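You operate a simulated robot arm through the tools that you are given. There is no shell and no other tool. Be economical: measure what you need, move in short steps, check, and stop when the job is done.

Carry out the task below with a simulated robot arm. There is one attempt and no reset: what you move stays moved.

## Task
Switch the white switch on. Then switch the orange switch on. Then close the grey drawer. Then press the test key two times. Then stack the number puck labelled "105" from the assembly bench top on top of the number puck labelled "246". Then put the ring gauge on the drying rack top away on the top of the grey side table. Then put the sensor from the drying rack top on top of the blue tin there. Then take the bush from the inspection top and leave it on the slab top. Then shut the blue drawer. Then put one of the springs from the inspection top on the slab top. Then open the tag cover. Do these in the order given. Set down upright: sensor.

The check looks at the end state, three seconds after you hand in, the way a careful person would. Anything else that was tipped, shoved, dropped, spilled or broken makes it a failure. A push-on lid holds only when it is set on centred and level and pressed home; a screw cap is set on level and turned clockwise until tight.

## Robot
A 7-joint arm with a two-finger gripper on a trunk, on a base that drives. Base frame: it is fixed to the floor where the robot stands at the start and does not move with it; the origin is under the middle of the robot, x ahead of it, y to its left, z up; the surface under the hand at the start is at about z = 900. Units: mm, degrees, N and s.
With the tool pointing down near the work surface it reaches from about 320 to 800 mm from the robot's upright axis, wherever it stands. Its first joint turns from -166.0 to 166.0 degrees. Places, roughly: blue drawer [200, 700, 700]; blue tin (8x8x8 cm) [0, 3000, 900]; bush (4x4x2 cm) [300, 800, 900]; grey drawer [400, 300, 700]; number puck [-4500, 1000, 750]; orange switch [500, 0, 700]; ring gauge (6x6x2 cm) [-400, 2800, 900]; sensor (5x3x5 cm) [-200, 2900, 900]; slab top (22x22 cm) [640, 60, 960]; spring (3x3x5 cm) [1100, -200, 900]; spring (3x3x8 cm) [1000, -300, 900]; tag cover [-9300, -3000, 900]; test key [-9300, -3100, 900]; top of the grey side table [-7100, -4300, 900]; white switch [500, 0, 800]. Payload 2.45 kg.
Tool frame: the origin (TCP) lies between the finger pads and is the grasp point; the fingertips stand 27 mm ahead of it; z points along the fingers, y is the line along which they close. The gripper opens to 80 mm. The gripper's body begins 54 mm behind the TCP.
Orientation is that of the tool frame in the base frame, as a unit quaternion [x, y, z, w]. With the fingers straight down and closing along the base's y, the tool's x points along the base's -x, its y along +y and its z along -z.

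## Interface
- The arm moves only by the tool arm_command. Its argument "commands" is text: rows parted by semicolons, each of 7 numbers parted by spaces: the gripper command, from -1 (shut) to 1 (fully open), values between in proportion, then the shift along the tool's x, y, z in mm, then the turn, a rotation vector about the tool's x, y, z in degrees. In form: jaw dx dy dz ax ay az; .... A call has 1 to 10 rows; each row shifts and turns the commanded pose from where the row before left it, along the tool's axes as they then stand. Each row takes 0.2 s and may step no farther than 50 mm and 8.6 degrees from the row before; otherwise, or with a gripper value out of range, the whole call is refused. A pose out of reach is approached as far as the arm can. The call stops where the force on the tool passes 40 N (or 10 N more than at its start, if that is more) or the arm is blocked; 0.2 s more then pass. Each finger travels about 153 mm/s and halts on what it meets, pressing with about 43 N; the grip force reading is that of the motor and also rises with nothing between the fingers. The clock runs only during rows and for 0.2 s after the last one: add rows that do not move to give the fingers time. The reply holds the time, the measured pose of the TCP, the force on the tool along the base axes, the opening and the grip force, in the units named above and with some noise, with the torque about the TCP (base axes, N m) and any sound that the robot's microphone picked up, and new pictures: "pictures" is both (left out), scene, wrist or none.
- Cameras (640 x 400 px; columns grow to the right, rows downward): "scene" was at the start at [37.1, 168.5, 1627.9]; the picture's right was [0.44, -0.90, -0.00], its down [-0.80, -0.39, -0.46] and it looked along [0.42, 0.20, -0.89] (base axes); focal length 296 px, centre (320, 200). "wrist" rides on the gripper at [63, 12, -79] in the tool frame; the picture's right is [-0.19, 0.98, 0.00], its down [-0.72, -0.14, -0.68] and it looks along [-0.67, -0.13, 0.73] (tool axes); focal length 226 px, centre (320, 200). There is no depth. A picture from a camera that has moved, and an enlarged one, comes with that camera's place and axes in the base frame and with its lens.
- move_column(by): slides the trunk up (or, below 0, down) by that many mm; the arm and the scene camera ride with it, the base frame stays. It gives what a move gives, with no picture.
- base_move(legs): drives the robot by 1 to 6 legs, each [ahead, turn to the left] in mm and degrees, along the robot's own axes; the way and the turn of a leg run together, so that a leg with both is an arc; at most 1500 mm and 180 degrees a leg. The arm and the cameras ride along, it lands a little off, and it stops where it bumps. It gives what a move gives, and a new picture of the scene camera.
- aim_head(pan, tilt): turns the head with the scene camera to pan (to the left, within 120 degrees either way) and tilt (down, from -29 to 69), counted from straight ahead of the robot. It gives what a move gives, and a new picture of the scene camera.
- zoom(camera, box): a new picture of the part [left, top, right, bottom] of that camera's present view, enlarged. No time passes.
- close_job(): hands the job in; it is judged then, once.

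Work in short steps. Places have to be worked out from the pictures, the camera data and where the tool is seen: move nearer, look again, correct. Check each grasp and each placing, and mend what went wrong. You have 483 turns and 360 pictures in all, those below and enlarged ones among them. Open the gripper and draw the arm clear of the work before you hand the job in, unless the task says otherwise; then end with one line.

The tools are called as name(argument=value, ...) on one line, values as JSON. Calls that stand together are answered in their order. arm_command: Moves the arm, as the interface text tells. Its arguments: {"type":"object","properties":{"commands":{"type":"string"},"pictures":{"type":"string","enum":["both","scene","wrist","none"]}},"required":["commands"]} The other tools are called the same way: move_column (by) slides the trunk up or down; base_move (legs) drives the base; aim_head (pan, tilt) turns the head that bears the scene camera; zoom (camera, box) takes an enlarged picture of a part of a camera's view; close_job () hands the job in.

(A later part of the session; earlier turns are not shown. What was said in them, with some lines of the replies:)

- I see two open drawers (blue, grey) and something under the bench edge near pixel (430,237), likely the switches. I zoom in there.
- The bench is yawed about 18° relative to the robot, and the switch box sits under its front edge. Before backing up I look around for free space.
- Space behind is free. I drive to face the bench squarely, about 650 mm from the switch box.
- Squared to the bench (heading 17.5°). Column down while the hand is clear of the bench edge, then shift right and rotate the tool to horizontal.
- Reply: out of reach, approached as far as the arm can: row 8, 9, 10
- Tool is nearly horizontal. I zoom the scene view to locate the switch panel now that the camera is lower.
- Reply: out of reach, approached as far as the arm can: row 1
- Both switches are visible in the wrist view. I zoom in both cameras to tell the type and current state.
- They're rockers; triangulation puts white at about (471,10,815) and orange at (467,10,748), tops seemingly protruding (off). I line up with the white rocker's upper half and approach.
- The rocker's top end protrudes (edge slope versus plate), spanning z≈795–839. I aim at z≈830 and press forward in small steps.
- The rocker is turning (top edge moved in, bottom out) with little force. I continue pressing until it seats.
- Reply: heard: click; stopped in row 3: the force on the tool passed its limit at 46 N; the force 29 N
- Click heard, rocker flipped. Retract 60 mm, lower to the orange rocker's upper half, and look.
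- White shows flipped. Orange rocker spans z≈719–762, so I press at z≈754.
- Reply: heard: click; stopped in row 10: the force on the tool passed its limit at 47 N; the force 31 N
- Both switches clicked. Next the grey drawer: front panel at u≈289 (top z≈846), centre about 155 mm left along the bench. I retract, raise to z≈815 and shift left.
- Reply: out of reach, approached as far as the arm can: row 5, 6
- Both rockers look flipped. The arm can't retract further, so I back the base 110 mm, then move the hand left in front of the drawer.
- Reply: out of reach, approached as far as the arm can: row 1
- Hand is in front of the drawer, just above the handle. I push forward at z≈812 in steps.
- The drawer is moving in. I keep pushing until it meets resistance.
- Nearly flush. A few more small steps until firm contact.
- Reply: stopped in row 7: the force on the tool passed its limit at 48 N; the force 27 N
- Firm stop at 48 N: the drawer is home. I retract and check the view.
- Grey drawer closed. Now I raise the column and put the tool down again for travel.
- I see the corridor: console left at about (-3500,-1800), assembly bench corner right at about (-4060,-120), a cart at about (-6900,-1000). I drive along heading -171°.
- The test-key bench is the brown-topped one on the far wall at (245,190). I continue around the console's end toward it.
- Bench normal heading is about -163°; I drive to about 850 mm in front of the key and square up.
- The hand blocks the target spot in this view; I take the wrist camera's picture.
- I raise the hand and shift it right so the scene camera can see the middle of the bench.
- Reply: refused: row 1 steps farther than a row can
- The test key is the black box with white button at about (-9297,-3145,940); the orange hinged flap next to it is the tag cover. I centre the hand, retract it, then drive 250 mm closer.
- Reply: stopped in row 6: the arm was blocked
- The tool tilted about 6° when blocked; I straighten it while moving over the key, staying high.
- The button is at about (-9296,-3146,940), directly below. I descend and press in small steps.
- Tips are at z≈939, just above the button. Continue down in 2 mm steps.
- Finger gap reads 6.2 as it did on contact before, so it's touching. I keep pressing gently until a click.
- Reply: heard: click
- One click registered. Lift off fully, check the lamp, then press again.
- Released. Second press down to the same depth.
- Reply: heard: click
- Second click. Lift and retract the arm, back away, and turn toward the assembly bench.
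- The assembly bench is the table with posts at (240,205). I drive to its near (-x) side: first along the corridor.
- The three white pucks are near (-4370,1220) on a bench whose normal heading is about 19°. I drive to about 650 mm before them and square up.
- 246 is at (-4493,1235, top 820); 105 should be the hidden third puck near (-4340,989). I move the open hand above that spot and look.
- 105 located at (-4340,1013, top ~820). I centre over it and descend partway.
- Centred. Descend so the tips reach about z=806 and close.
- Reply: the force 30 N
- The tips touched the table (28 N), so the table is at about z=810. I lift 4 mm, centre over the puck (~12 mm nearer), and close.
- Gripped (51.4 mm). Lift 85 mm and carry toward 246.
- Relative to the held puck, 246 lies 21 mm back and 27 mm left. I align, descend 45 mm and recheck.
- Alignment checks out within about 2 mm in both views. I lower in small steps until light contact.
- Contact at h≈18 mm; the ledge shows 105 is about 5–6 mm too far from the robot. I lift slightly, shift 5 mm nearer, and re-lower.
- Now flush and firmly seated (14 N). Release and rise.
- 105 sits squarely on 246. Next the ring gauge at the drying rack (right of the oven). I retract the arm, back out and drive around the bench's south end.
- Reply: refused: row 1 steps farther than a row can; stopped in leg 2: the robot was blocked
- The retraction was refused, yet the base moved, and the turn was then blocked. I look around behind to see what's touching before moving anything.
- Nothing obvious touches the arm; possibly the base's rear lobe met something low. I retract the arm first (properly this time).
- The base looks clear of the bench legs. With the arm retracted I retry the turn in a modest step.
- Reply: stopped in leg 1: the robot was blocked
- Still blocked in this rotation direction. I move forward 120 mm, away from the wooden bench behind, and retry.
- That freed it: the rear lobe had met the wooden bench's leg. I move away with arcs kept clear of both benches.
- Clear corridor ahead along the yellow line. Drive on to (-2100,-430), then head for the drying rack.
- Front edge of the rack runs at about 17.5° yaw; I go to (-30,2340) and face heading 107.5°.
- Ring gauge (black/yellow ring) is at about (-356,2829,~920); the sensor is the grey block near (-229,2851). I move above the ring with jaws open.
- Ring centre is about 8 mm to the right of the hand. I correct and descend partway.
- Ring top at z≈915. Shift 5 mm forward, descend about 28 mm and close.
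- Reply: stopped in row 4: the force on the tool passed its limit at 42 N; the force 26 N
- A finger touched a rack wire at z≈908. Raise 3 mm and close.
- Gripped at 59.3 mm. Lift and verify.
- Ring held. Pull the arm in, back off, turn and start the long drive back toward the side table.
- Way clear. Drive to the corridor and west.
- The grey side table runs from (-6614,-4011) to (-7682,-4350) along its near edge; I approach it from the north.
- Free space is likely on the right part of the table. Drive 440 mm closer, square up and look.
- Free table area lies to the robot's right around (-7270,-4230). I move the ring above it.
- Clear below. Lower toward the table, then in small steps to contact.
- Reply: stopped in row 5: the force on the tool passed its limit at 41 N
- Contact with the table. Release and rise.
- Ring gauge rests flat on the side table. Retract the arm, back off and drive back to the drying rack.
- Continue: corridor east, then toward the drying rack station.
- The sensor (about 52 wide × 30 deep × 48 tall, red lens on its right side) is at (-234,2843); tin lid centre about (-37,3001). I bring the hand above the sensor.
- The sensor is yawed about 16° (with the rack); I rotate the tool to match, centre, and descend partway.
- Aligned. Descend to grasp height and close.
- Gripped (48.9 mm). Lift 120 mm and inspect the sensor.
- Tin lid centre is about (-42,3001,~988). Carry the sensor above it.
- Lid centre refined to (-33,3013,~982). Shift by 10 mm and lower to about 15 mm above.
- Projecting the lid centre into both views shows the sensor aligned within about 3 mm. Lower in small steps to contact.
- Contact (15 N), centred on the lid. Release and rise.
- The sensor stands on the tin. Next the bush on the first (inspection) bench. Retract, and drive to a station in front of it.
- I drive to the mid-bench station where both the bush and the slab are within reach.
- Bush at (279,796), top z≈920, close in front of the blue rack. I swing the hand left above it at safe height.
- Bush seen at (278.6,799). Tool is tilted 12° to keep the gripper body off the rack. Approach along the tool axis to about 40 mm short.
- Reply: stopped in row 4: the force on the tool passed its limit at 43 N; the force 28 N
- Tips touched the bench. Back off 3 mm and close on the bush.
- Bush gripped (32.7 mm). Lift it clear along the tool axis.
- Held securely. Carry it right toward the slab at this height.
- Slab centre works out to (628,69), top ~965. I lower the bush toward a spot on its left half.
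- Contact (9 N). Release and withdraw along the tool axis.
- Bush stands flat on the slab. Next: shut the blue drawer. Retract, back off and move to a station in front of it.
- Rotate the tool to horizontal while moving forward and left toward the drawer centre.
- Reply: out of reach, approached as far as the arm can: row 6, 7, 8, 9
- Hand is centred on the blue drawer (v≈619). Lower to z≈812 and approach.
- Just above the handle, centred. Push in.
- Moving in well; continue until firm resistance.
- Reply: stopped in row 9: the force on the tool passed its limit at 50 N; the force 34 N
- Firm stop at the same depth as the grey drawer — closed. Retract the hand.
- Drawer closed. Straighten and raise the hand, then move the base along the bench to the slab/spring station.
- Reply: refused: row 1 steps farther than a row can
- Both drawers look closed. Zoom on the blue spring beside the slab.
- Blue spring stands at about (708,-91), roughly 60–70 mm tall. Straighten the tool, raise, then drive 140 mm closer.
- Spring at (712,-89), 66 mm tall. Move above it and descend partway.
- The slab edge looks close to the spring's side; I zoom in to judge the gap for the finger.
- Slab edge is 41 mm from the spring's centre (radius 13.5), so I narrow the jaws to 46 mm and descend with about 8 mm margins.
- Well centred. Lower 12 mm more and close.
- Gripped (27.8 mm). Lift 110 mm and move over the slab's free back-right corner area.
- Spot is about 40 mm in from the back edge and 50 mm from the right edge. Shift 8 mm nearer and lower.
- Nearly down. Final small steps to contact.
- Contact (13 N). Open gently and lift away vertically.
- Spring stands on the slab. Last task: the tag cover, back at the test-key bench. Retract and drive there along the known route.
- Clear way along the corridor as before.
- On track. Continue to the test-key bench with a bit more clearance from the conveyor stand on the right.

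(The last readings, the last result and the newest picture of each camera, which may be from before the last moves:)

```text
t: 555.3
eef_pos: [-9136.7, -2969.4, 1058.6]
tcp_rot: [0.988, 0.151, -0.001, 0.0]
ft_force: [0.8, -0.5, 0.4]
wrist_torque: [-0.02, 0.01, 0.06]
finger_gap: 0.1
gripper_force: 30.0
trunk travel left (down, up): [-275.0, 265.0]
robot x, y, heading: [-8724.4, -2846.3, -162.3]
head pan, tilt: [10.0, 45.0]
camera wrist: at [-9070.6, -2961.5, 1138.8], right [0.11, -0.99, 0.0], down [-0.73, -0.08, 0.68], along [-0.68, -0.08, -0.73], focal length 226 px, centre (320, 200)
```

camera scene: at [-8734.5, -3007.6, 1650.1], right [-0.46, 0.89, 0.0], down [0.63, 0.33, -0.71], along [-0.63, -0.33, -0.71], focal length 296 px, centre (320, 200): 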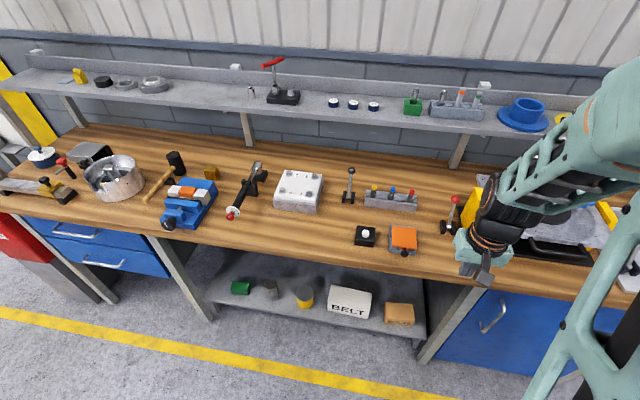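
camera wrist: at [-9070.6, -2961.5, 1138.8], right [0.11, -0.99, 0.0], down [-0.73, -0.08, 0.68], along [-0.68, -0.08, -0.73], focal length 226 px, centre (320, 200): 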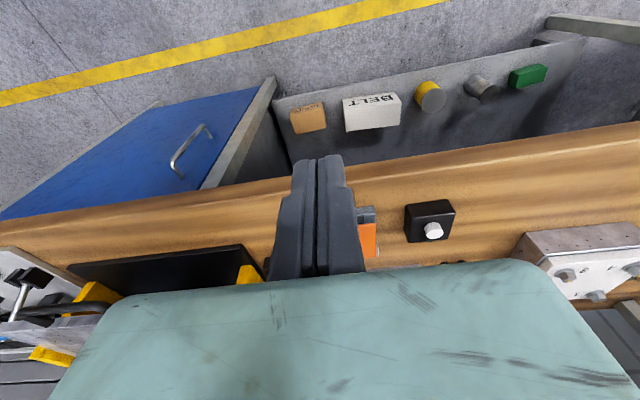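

The cover is a hinged flap (hinge at the back, about 80 mm long) with a black knob sticking out front at about (-9278,-3021,943). I'll grip the knob from above and swing it in an arc about the hinge. First, move above the knob and look.

arm_command(commands="0.3 -40 2 0 0 0 0;0.3 -40 2 0 0 0 0;0.3 -40 2 0 0 0 0;0.3 -30 1.5 15 0 0 0", pictures="wrist")

zoom(camera="wrist", box=[240, 50, 400, 200])

```text
t: 556.3
eef_pos: [-9279.6, -3022.7, 1044.7]
tcp_rot: [0.988, 0.152, 0.0, 0.0]
ft_force: [0.3, -0.6, -0.7]
wrist_torque: [0.0, -0.01, 0.0]
finger_gap: 52.2
gripper_force: 0.0
trunk travel left (down, up): [-275.0, 265.0]
robot x, y, heading: [-8721.4, -2844.4, -162.4]
head pan, tilt: [10.0, 45.0]
camera wrist: at [-9213.9, -3014.9, 1124.2], right [0.11, -0.99, 0.0], down [-0.73, -0.08, 0.68], along [-0.68, -0.08, -0.73], focal length 226 px, centre (320, 200)
```

wrist: 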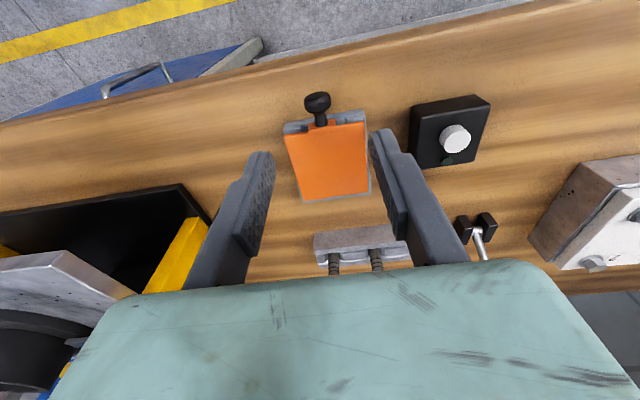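

```text
2.67 times, centred on (320, 125) of wrist
camera zoom: at [-9213.9, -3014.9, 1124.2], right [0.11, -0.99, 0.0], down [-0.73, -0.08, 0.68], along [-0.68, -0.08, -0.73], focal length 603 px, centre (320, 400)
```

zoom: 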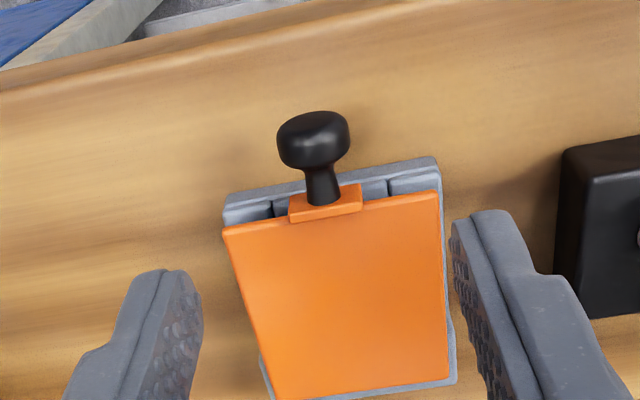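

Knob centred at (-9278,-3021). Descend around it.

arm_command(commands="0.1 3 -1 0 0 0 0;0.1 0 0 40 0 0 0;0.1 0 0 30 0 0 0", pictures="wrist")

zoom(camera="wrist", box=[240, 70, 400, 220])

```text
t: 557.1
eef_pos: [-9278.2, -3022.2, 976.1]
tcp_rot: [0.988, 0.152, -0.001, 0.0]
ft_force: [-0.1, 0.5, 0.0]
wrist_torque: [0.0, -0.04, 0.0]
finger_gap: 44.2
gripper_force: 0.1
trunk travel left (down, up): [-275.0, 265.0]
robot x, y, heading: [-8722.7, -2839.3, -162.4]
head pan, tilt: [10.0, 45.0]
camera wrist: at [-9212.8, -3013.7, 1055.4], right [0.11, -0.99, 0.0], down [-0.73, -0.08, 0.68], along [-0.68, -0.08, -0.73], focal length 226 px, centre (320, 200)
```

wrist: 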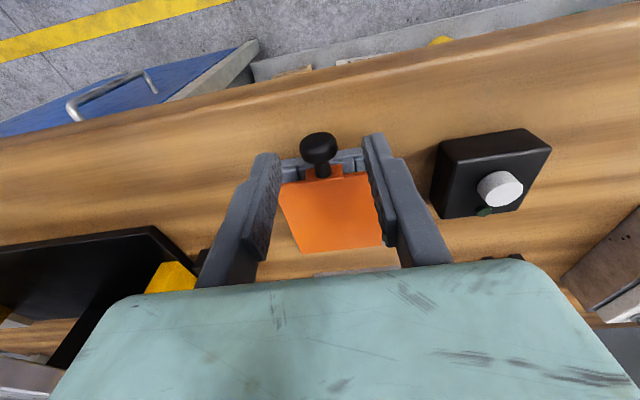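

```text
2.67 times, centred on (320, 145) of wrist
camera zoom: at [-9212.8, -3013.7, 1055.4], right [0.11, -0.99, 0.0], down [-0.73, -0.08, 0.68], along [-0.68, -0.08, -0.73], focal length 603 px, centre (320, 347)
```

zoom: 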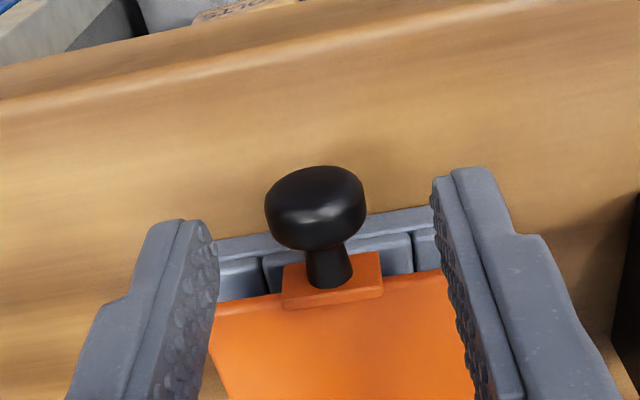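

Aligned. Descend 25 mm and close on the knob.

arm_command(commands="0.1 0 0 14 0 0 0;0.1 0 0 10 0 0 0;-0.5 0 0 0 0 0 0;-1 0 0 0 0 0 0;-1 0 0 0 0 0 0", pictures="wrist")

zoom(camera="scene", box=[370, 200, 450, 260])

```text
t: 558.3
eef_pos: [-9276.2, -3020.0, 952.0]
tcp_rot: [0.988, 0.153, -0.001, 0.001]
ft_force: [-1.4, 10.4, -2.8]
wrist_torque: [0.27, -0.27, -0.09]
finger_gap: 20.6
gripper_force: 45.0
trunk travel left (down, up): [-275.0, 265.0]
robot x, y, heading: [-8721.2, -2843.8, -162.4]
head pan, tilt: [10.0, 45.0]
camera wrist: at [-9211.0, -3011.7, 1031.4], right [0.11, -0.99, 0.0], down [-0.73, -0.08, 0.68], along [-0.68, -0.07, -0.73], focal length 226 px, centre (320, 200)
```

wrist: 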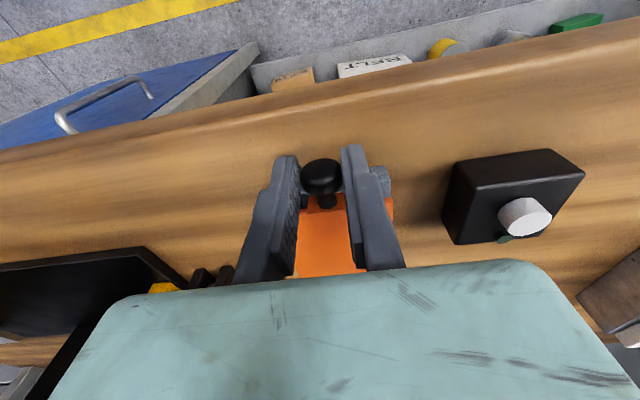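

```text
6.67 times, centred on (410, 230) of scene
camera zoom: at [-8734.1, -3006.3, 1650.3], right [-0.46, 0.89, 0.0], down [0.63, 0.33, -0.71], along [-0.63, -0.33, -0.71], focal length 1977 px, centre (-280, 0)
```

zoom: 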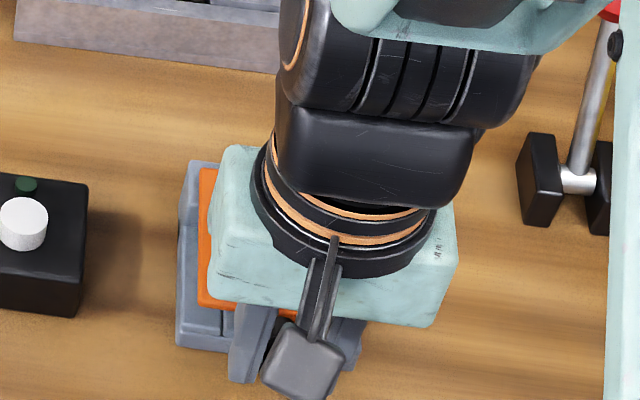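

Knob gripped (20.6 mm). Relieve the small side load and lift through the first 30° of the hinge arc.

arm_command(commands="-1 0 -1.5 0 0 0 0;-1 -1 0 -9 0 0 0;-1 -1 0 -9 0 0 0;-1 -2 0 -8.6 0 0 0;-1 -2.6 0 -8.6 0 0 0;-1 -3.5 0 -8 0 0 0;-1 -4 0 -8 0 0 0", pictures="wrist")

zoom(camera="scene", box=[370, 190, 450, 260])

```text
t: 559.9
eef_pos: [-9288.4, -3023.6, 1002.4]
tcp_rot: [0.988, 0.153, 0.0, -0.001]
ft_force: [7.0, 4.3, -8.2]
wrist_torque: [0.39, -1.26, 0.01]
finger_gap: 20.8
gripper_force: 44.6
trunk travel left (down, up): [-275.0, 265.0]
robot x, y, heading: [-8719.1, -2839.5, -162.2]
head pan, tilt: [10.0, 45.0]
camera wrist: at [-9223.9, -3015.6, 1082.1], right [0.11, -0.99, 0.0], down [-0.73, -0.08, 0.68], along [-0.68, -0.08, -0.73], focal length 226 px, centre (320, 200)
```

wrist: 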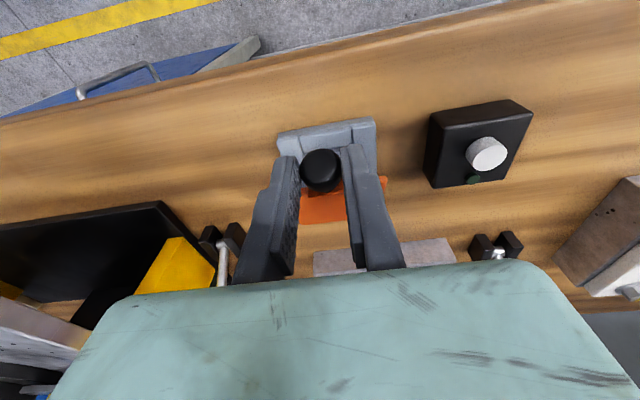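

```text
5.71 times, centred on (410, 225) of scene
camera zoom: at [-8733.5, -3007.2, 1650.2], right [-0.46, 0.89, 0.0], down [0.63, 0.33, -0.71], along [-0.63, -0.33, -0.71], focal length 1694 px, centre (-194, 57)
```

zoom: 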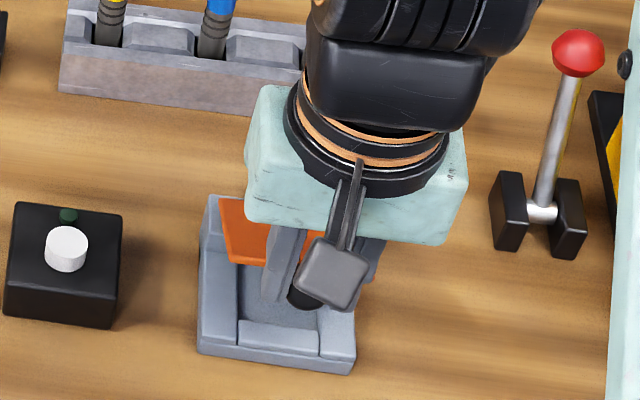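

Flap is rising with low force. Continue to about 60°.

arm_command(commands="-1 -4.5 0 -7.5 0 0 0;-1 -5 0 -7.1 0 0 0;-1 -6 0 -6.5 0 0 0;-1 -6.5 0 -6.1 0 0 0;-1 -7 0 -5.4 0 0 0;-1 -7.6 0 -4.8 0 0 0", pictures="wrist")

zoom(camera="scene", box=[370, 180, 450, 260])

```text
t: 561.3
eef_pos: [-9322.0, -3033.1, 1040.3]
tcp_rot: [0.988, 0.152, -0.001, 0.0]
ft_force: [12.2, 6.6, -0.9]
wrist_torque: [0.51, -1.39, -0.04]
finger_gap: 21.0
gripper_force: 44.8
trunk travel left (down, up): [-275.0, 265.0]
robot x, y, heading: [-8720.1, -2844.8, -162.3]
head pan, tilt: [10.0, 45.0]
camera wrist: at [-9257.4, -3026.0, 1119.8], right [0.11, -0.99, 0.0], down [-0.73, -0.08, 0.68], along [-0.68, -0.08, -0.73], focal length 226 px, centre (320, 200)
```

wrist: 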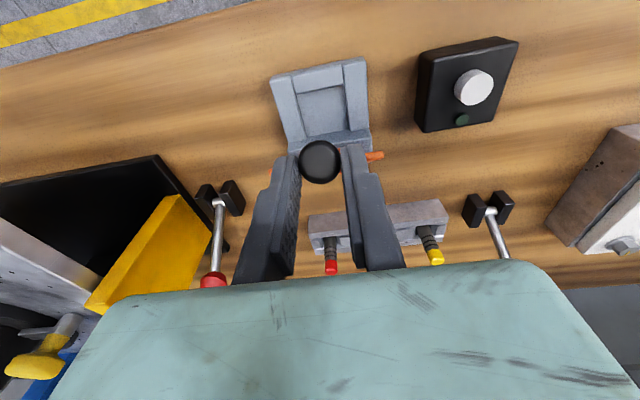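

```text
5.00 times, centred on (410, 220) of scene
camera zoom: at [-8732.1, -3006.6, 1650.3], right [-0.46, 0.89, 0.0], down [0.63, 0.33, -0.71], along [-0.63, -0.33, -0.71], focal length 1482 px, centre (-130, 100)
```

zoom: 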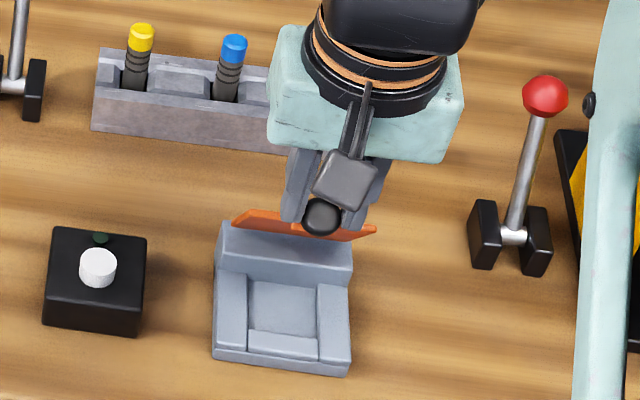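

Good, about 60°. Continue to just past vertical.

arm_command(commands="-1 -8 0 -4 0 0 0;-1 -8.1 0 -3.5 0 0 0;-1 -8.5 0 -2.6 0 0 0;-1 -8.7 0 -2 0 0 0;-1 -8.8 0 -1.1 0 0 0;-1 -8.9 0 0 0 0 0;-1 -8.9 0 0.4 0 0 0", pictures="wrist")

zoom(camera="scene", box=[370, 170, 450, 260])

```text
t: 562.9
eef_pos: [-9379.8, -3051.7, 1055.3]
tcp_rot: [0.988, 0.152, -0.003, 0.0]
ft_force: [10.6, 9.0, 23.3]
wrist_torque: [0.54, -1.32, 0.04]
finger_gap: 21.0
gripper_force: 45.2
trunk travel left (down, up): [-275.0, 265.0]
robot x, y, heading: [-8720.5, -2841.9, -162.3]
head pan, tilt: [10.0, 45.0]
camera wrist: at [-9313.6, -3043.5, 1134.5], right [0.11, -0.99, 0.0], down [-0.72, -0.08, 0.69], along [-0.68, -0.08, -0.73], focal length 226 px, centre (320, 200)
```

wrist: 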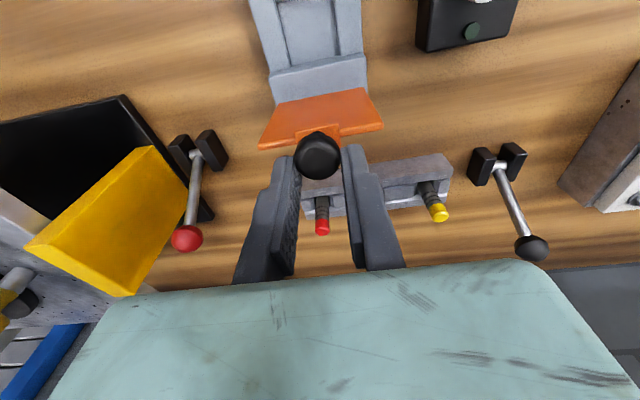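

```text
4.44 times, centred on (410, 215) of scene
camera zoom: at [-8730.2, -3005.6, 1650.6], right [-0.46, 0.89, 0.0], down [0.63, 0.33, -0.71], along [-0.63, -0.33, -0.71], focal length 1318 px, centre (-80, 133)
```

zoom: 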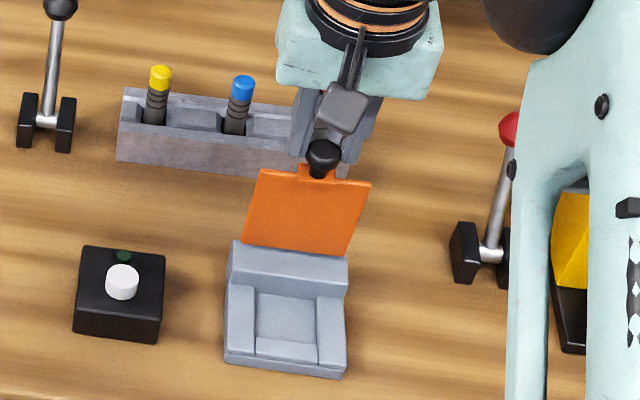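

Flap is at or just past vertical. Nudge it a bit further back, relieving the vertical load.

arm_command(commands="-1 0 0 -2 0 0 0;-1 -7 0 0 0 0 0;-1 -7 0 0.5 0 0 0;-1 -7 0 1.5 0 0 0", pictures="wrist")

zoom(camera="scene", box=[370, 170, 450, 260])

```text
t: 563.9
eef_pos: [-9400.8, -3058.7, 1052.6]
tcp_rot: [0.988, 0.153, -0.001, 0.001]
ft_force: [9.6, 6.7, 4.6]
wrist_torque: [0.48, -1.27, 0.04]
finger_gap: 20.9
gripper_force: 44.7
trunk travel left (down, up): [-275.0, 265.0]
robot x, y, heading: [-8719.4, -2844.5, -162.4]
head pan, tilt: [10.0, 45.0]
camera wrist: at [-9334.8, -3050.0, 1132.7], right [0.11, -0.99, 0.0], down [-0.73, -0.08, 0.68], along [-0.68, -0.08, -0.73], focal length 226 px, centre (320, 200)
```

wrist: 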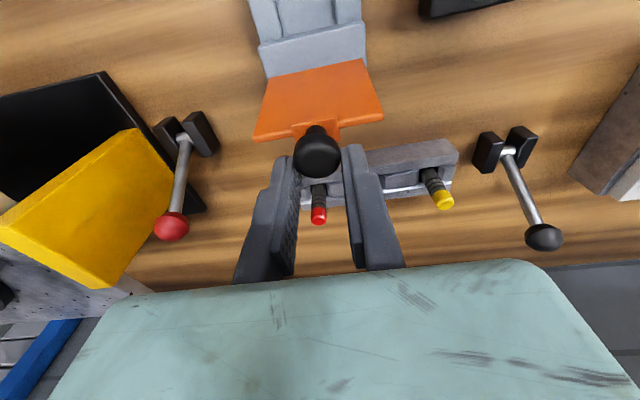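

```text
4.44 times, centred on (410, 215) of scene
camera zoom: at [-8732.1, -3006.3, 1650.2], right [-0.46, 0.89, 0.0], down [0.63, 0.33, -0.71], along [-0.63, -0.33, -0.71], focal length 1318 px, centre (-80, 133)
```

zoom: 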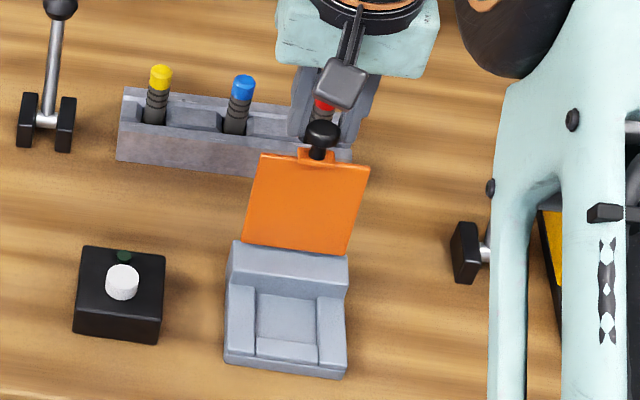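

About 105° open. Two more small steps, then release and see that it stays.

arm_command(commands="-1 -6 0 1.5 0 0 0;-1 -6 0 2 0 0 0", pictures="none")

```text
t: 564.5
eef_pos: [-9412.3, -3061.9, 1050.2]
tcp_rot: [0.988, 0.151, -0.002, 0.0]
ft_force: [8.2, 4.9, 5.0]
wrist_torque: [0.31, -1.16, -0.04]
finger_gap: 19.9
gripper_force: 45.1
trunk travel left (down, up): [-275.0, 265.0]
robot x, y, heading: [-8721.4, -2840.4, -162.5]
head pan, tilt: [10.0, 45.0]
```

arm_command(commands="-0.2 0 0 0 0 0 0;0 0 0 0 0 0 0;0 0 0 0 0 0 0", pictures="wrist")

zoom(camera="scene", box=[370, 170, 450, 260])

```text
t: 565.3
eef_pos: [-9414.3, -3063.0, 1050.4]
tcp_rot: [0.988, 0.152, -0.002, 0.0]
ft_force: [-1.0, -0.3, 0.5]
wrist_torque: [0.01, -0.02, 0.01]
finger_gap: 39.7
gripper_force: 0.2
trunk travel left (down, up): [-275.0, 265.0]
robot x, y, heading: [-8720.0, -2843.7, -162.3]
head pan, tilt: [10.0, 45.0]
camera wrist: at [-9348.3, -3054.5, 1129.4], right [0.11, -0.99, 0.0], down [-0.73, -0.08, 0.68], along [-0.68, -0.08, -0.73], focal length 226 px, centre (320, 200)
```

wrist: 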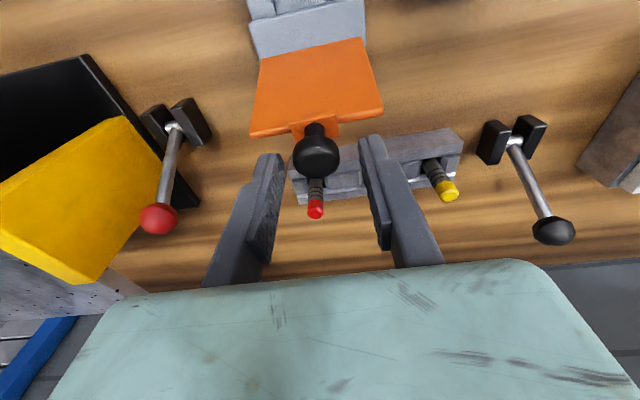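

```text
4.44 times, centred on (410, 215) of scene
camera zoom: at [-8734.1, -3007.5, 1650.2], right [-0.46, 0.89, 0.0], down [0.63, 0.33, -0.71], along [-0.63, -0.33, -0.71], focal length 1318 px, centre (-80, 133)
```

zoom: 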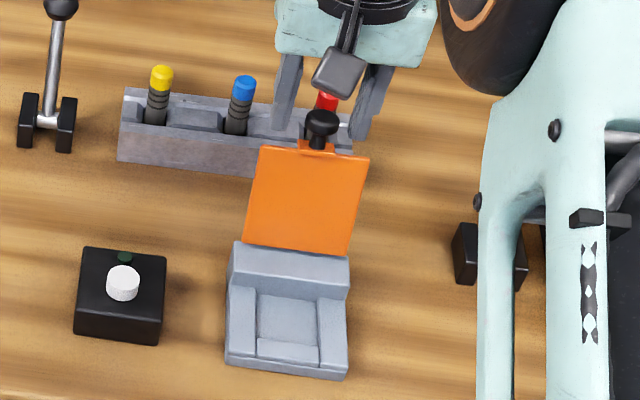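

The flap stays open at roughly 115° after release. Withdraw straight up and back, then verify.

arm_command(commands="0 0 0 -40 0 0 0;0 0 0 -40 0 0 0;0 0 0 -30 0 0 0;0 45 0 0 0 0 0;0 45 0 0 0 0 0;0 45 0 0 0 0 0;0 45 0 0 0 0 0", pictures="none")

zoom(camera="scene", box=[350, 160, 480, 260])

```text
t: 566.9
eef_pos: [-9240.4, -3007.1, 1158.1]
tcp_rot: [0.988, 0.153, -0.001, 0.001]
ft_force: [0.2, 1.1, -0.3]
wrist_torque: [0.0, -0.01, 0.02]
finger_gap: 40.0
gripper_force: 0.1
trunk travel left (down, up): [-275.0, 265.0]
robot x, y, heading: [-8725.3, -2844.6, -162.2]
head pan, tilt: [10.0, 45.0]
```

```text
4.00 times, centred on (415, 210) of scene
camera zoom: at [-8732.4, -3007.0, 1650.3], right [-0.46, 0.89, 0.0], down [0.63, 0.33, -0.71], along [-0.63, -0.33, -0.71], focal length 1186 px, centre (-60, 160)
```

zoom: 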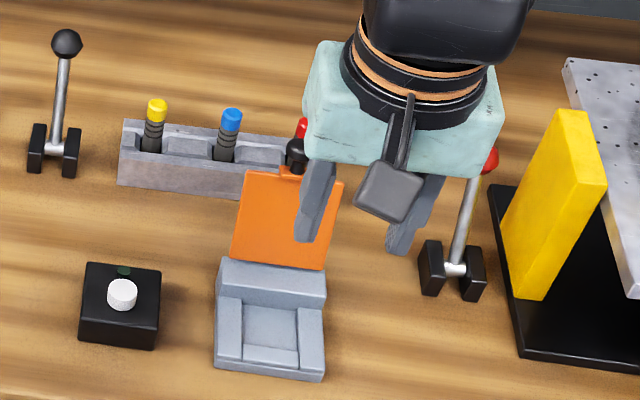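

The cover stands open. Draw the arm clear with the gripper open and back the base off.

arm_command(commands="1 30 0 0 0 0 0;1 30 0 0 0 0 0;1 30 0 0 0 0 0", pictures="none")

base_move(legs=[[-250, 0]])

zoom(camera="scene", box=[330, 130, 450, 210])

```text
t: 567.7
eef_pos: [-9155.2, -2980.7, 1159.1]
tcp_rot: [0.988, 0.152, -0.001, 0.0]
ft_force: [0.0, -0.4, -0.1]
wrist_torque: [-0.01, 0.02, 0.01]
finger_gap: 80.0
gripper_force: 0.1
trunk travel left (down, up): [-275.0, 265.0]
robot x, y, heading: [-8722.6, -2841.4, -162.2]
head pan, tilt: [10.0, 45.0]
```

```text
t: 569.5
eef_pos: [-8919.4, -2904.6, 1158.9]
tcp_rot: [0.989, 0.151, -0.002, 0.0]
ft_force: [-0.3, -0.2, 0.9]
wrist_torque: [0.01, 0.01, 0.01]
finger_gap: 80.0
gripper_force: 0.1
trunk travel left (down, up): [-275.0, 265.0]
robot x, y, heading: [-8485.3, -2767.0, -162.2]
head pan, tilt: [10.0, 45.0]
camera scene: at [-8496.9, -2932.7, 1650.2], right [-0.46, 0.89, 0.0], down [0.63, 0.33, -0.71], along [-0.63, -0.33, -0.71], focal length 296 px, centre (320, 200)
```

scene: 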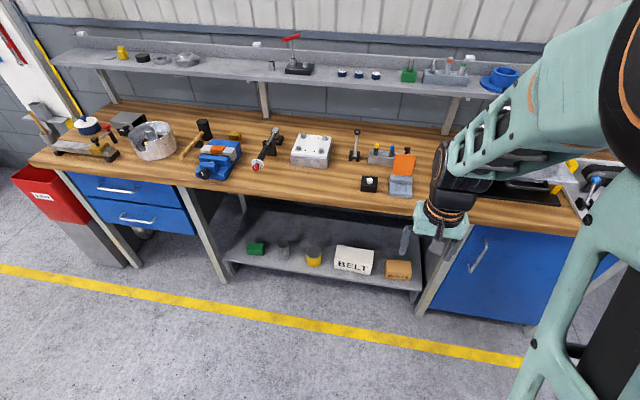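

```text
5.00 times, centred on (390, 170) of scene
camera zoom: at [-8496.9, -2932.7, 1650.2], right [-0.46, 0.89, 0.0], down [0.63, 0.33, -0.71], along [-0.63, -0.33, -0.71], focal length 1482 px, centre (-30, 350)
```

zoom: 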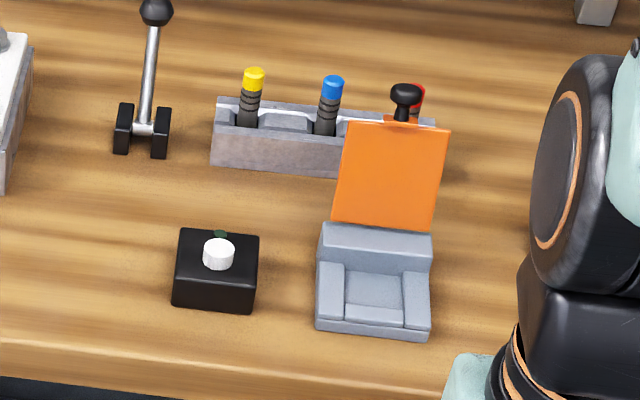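

All tasks are done in order, the cover is open, and the arm is clear with the gripper open. Handing in.

close_job()

```text
The job is handed in.
```

All eleven steps were carried out in the given order and the job is handed in; the base was blocked once while turning near the assembly bench (nothing seen displaced), and the sensor was set down in the orientation I found it in, which I took to be upright.
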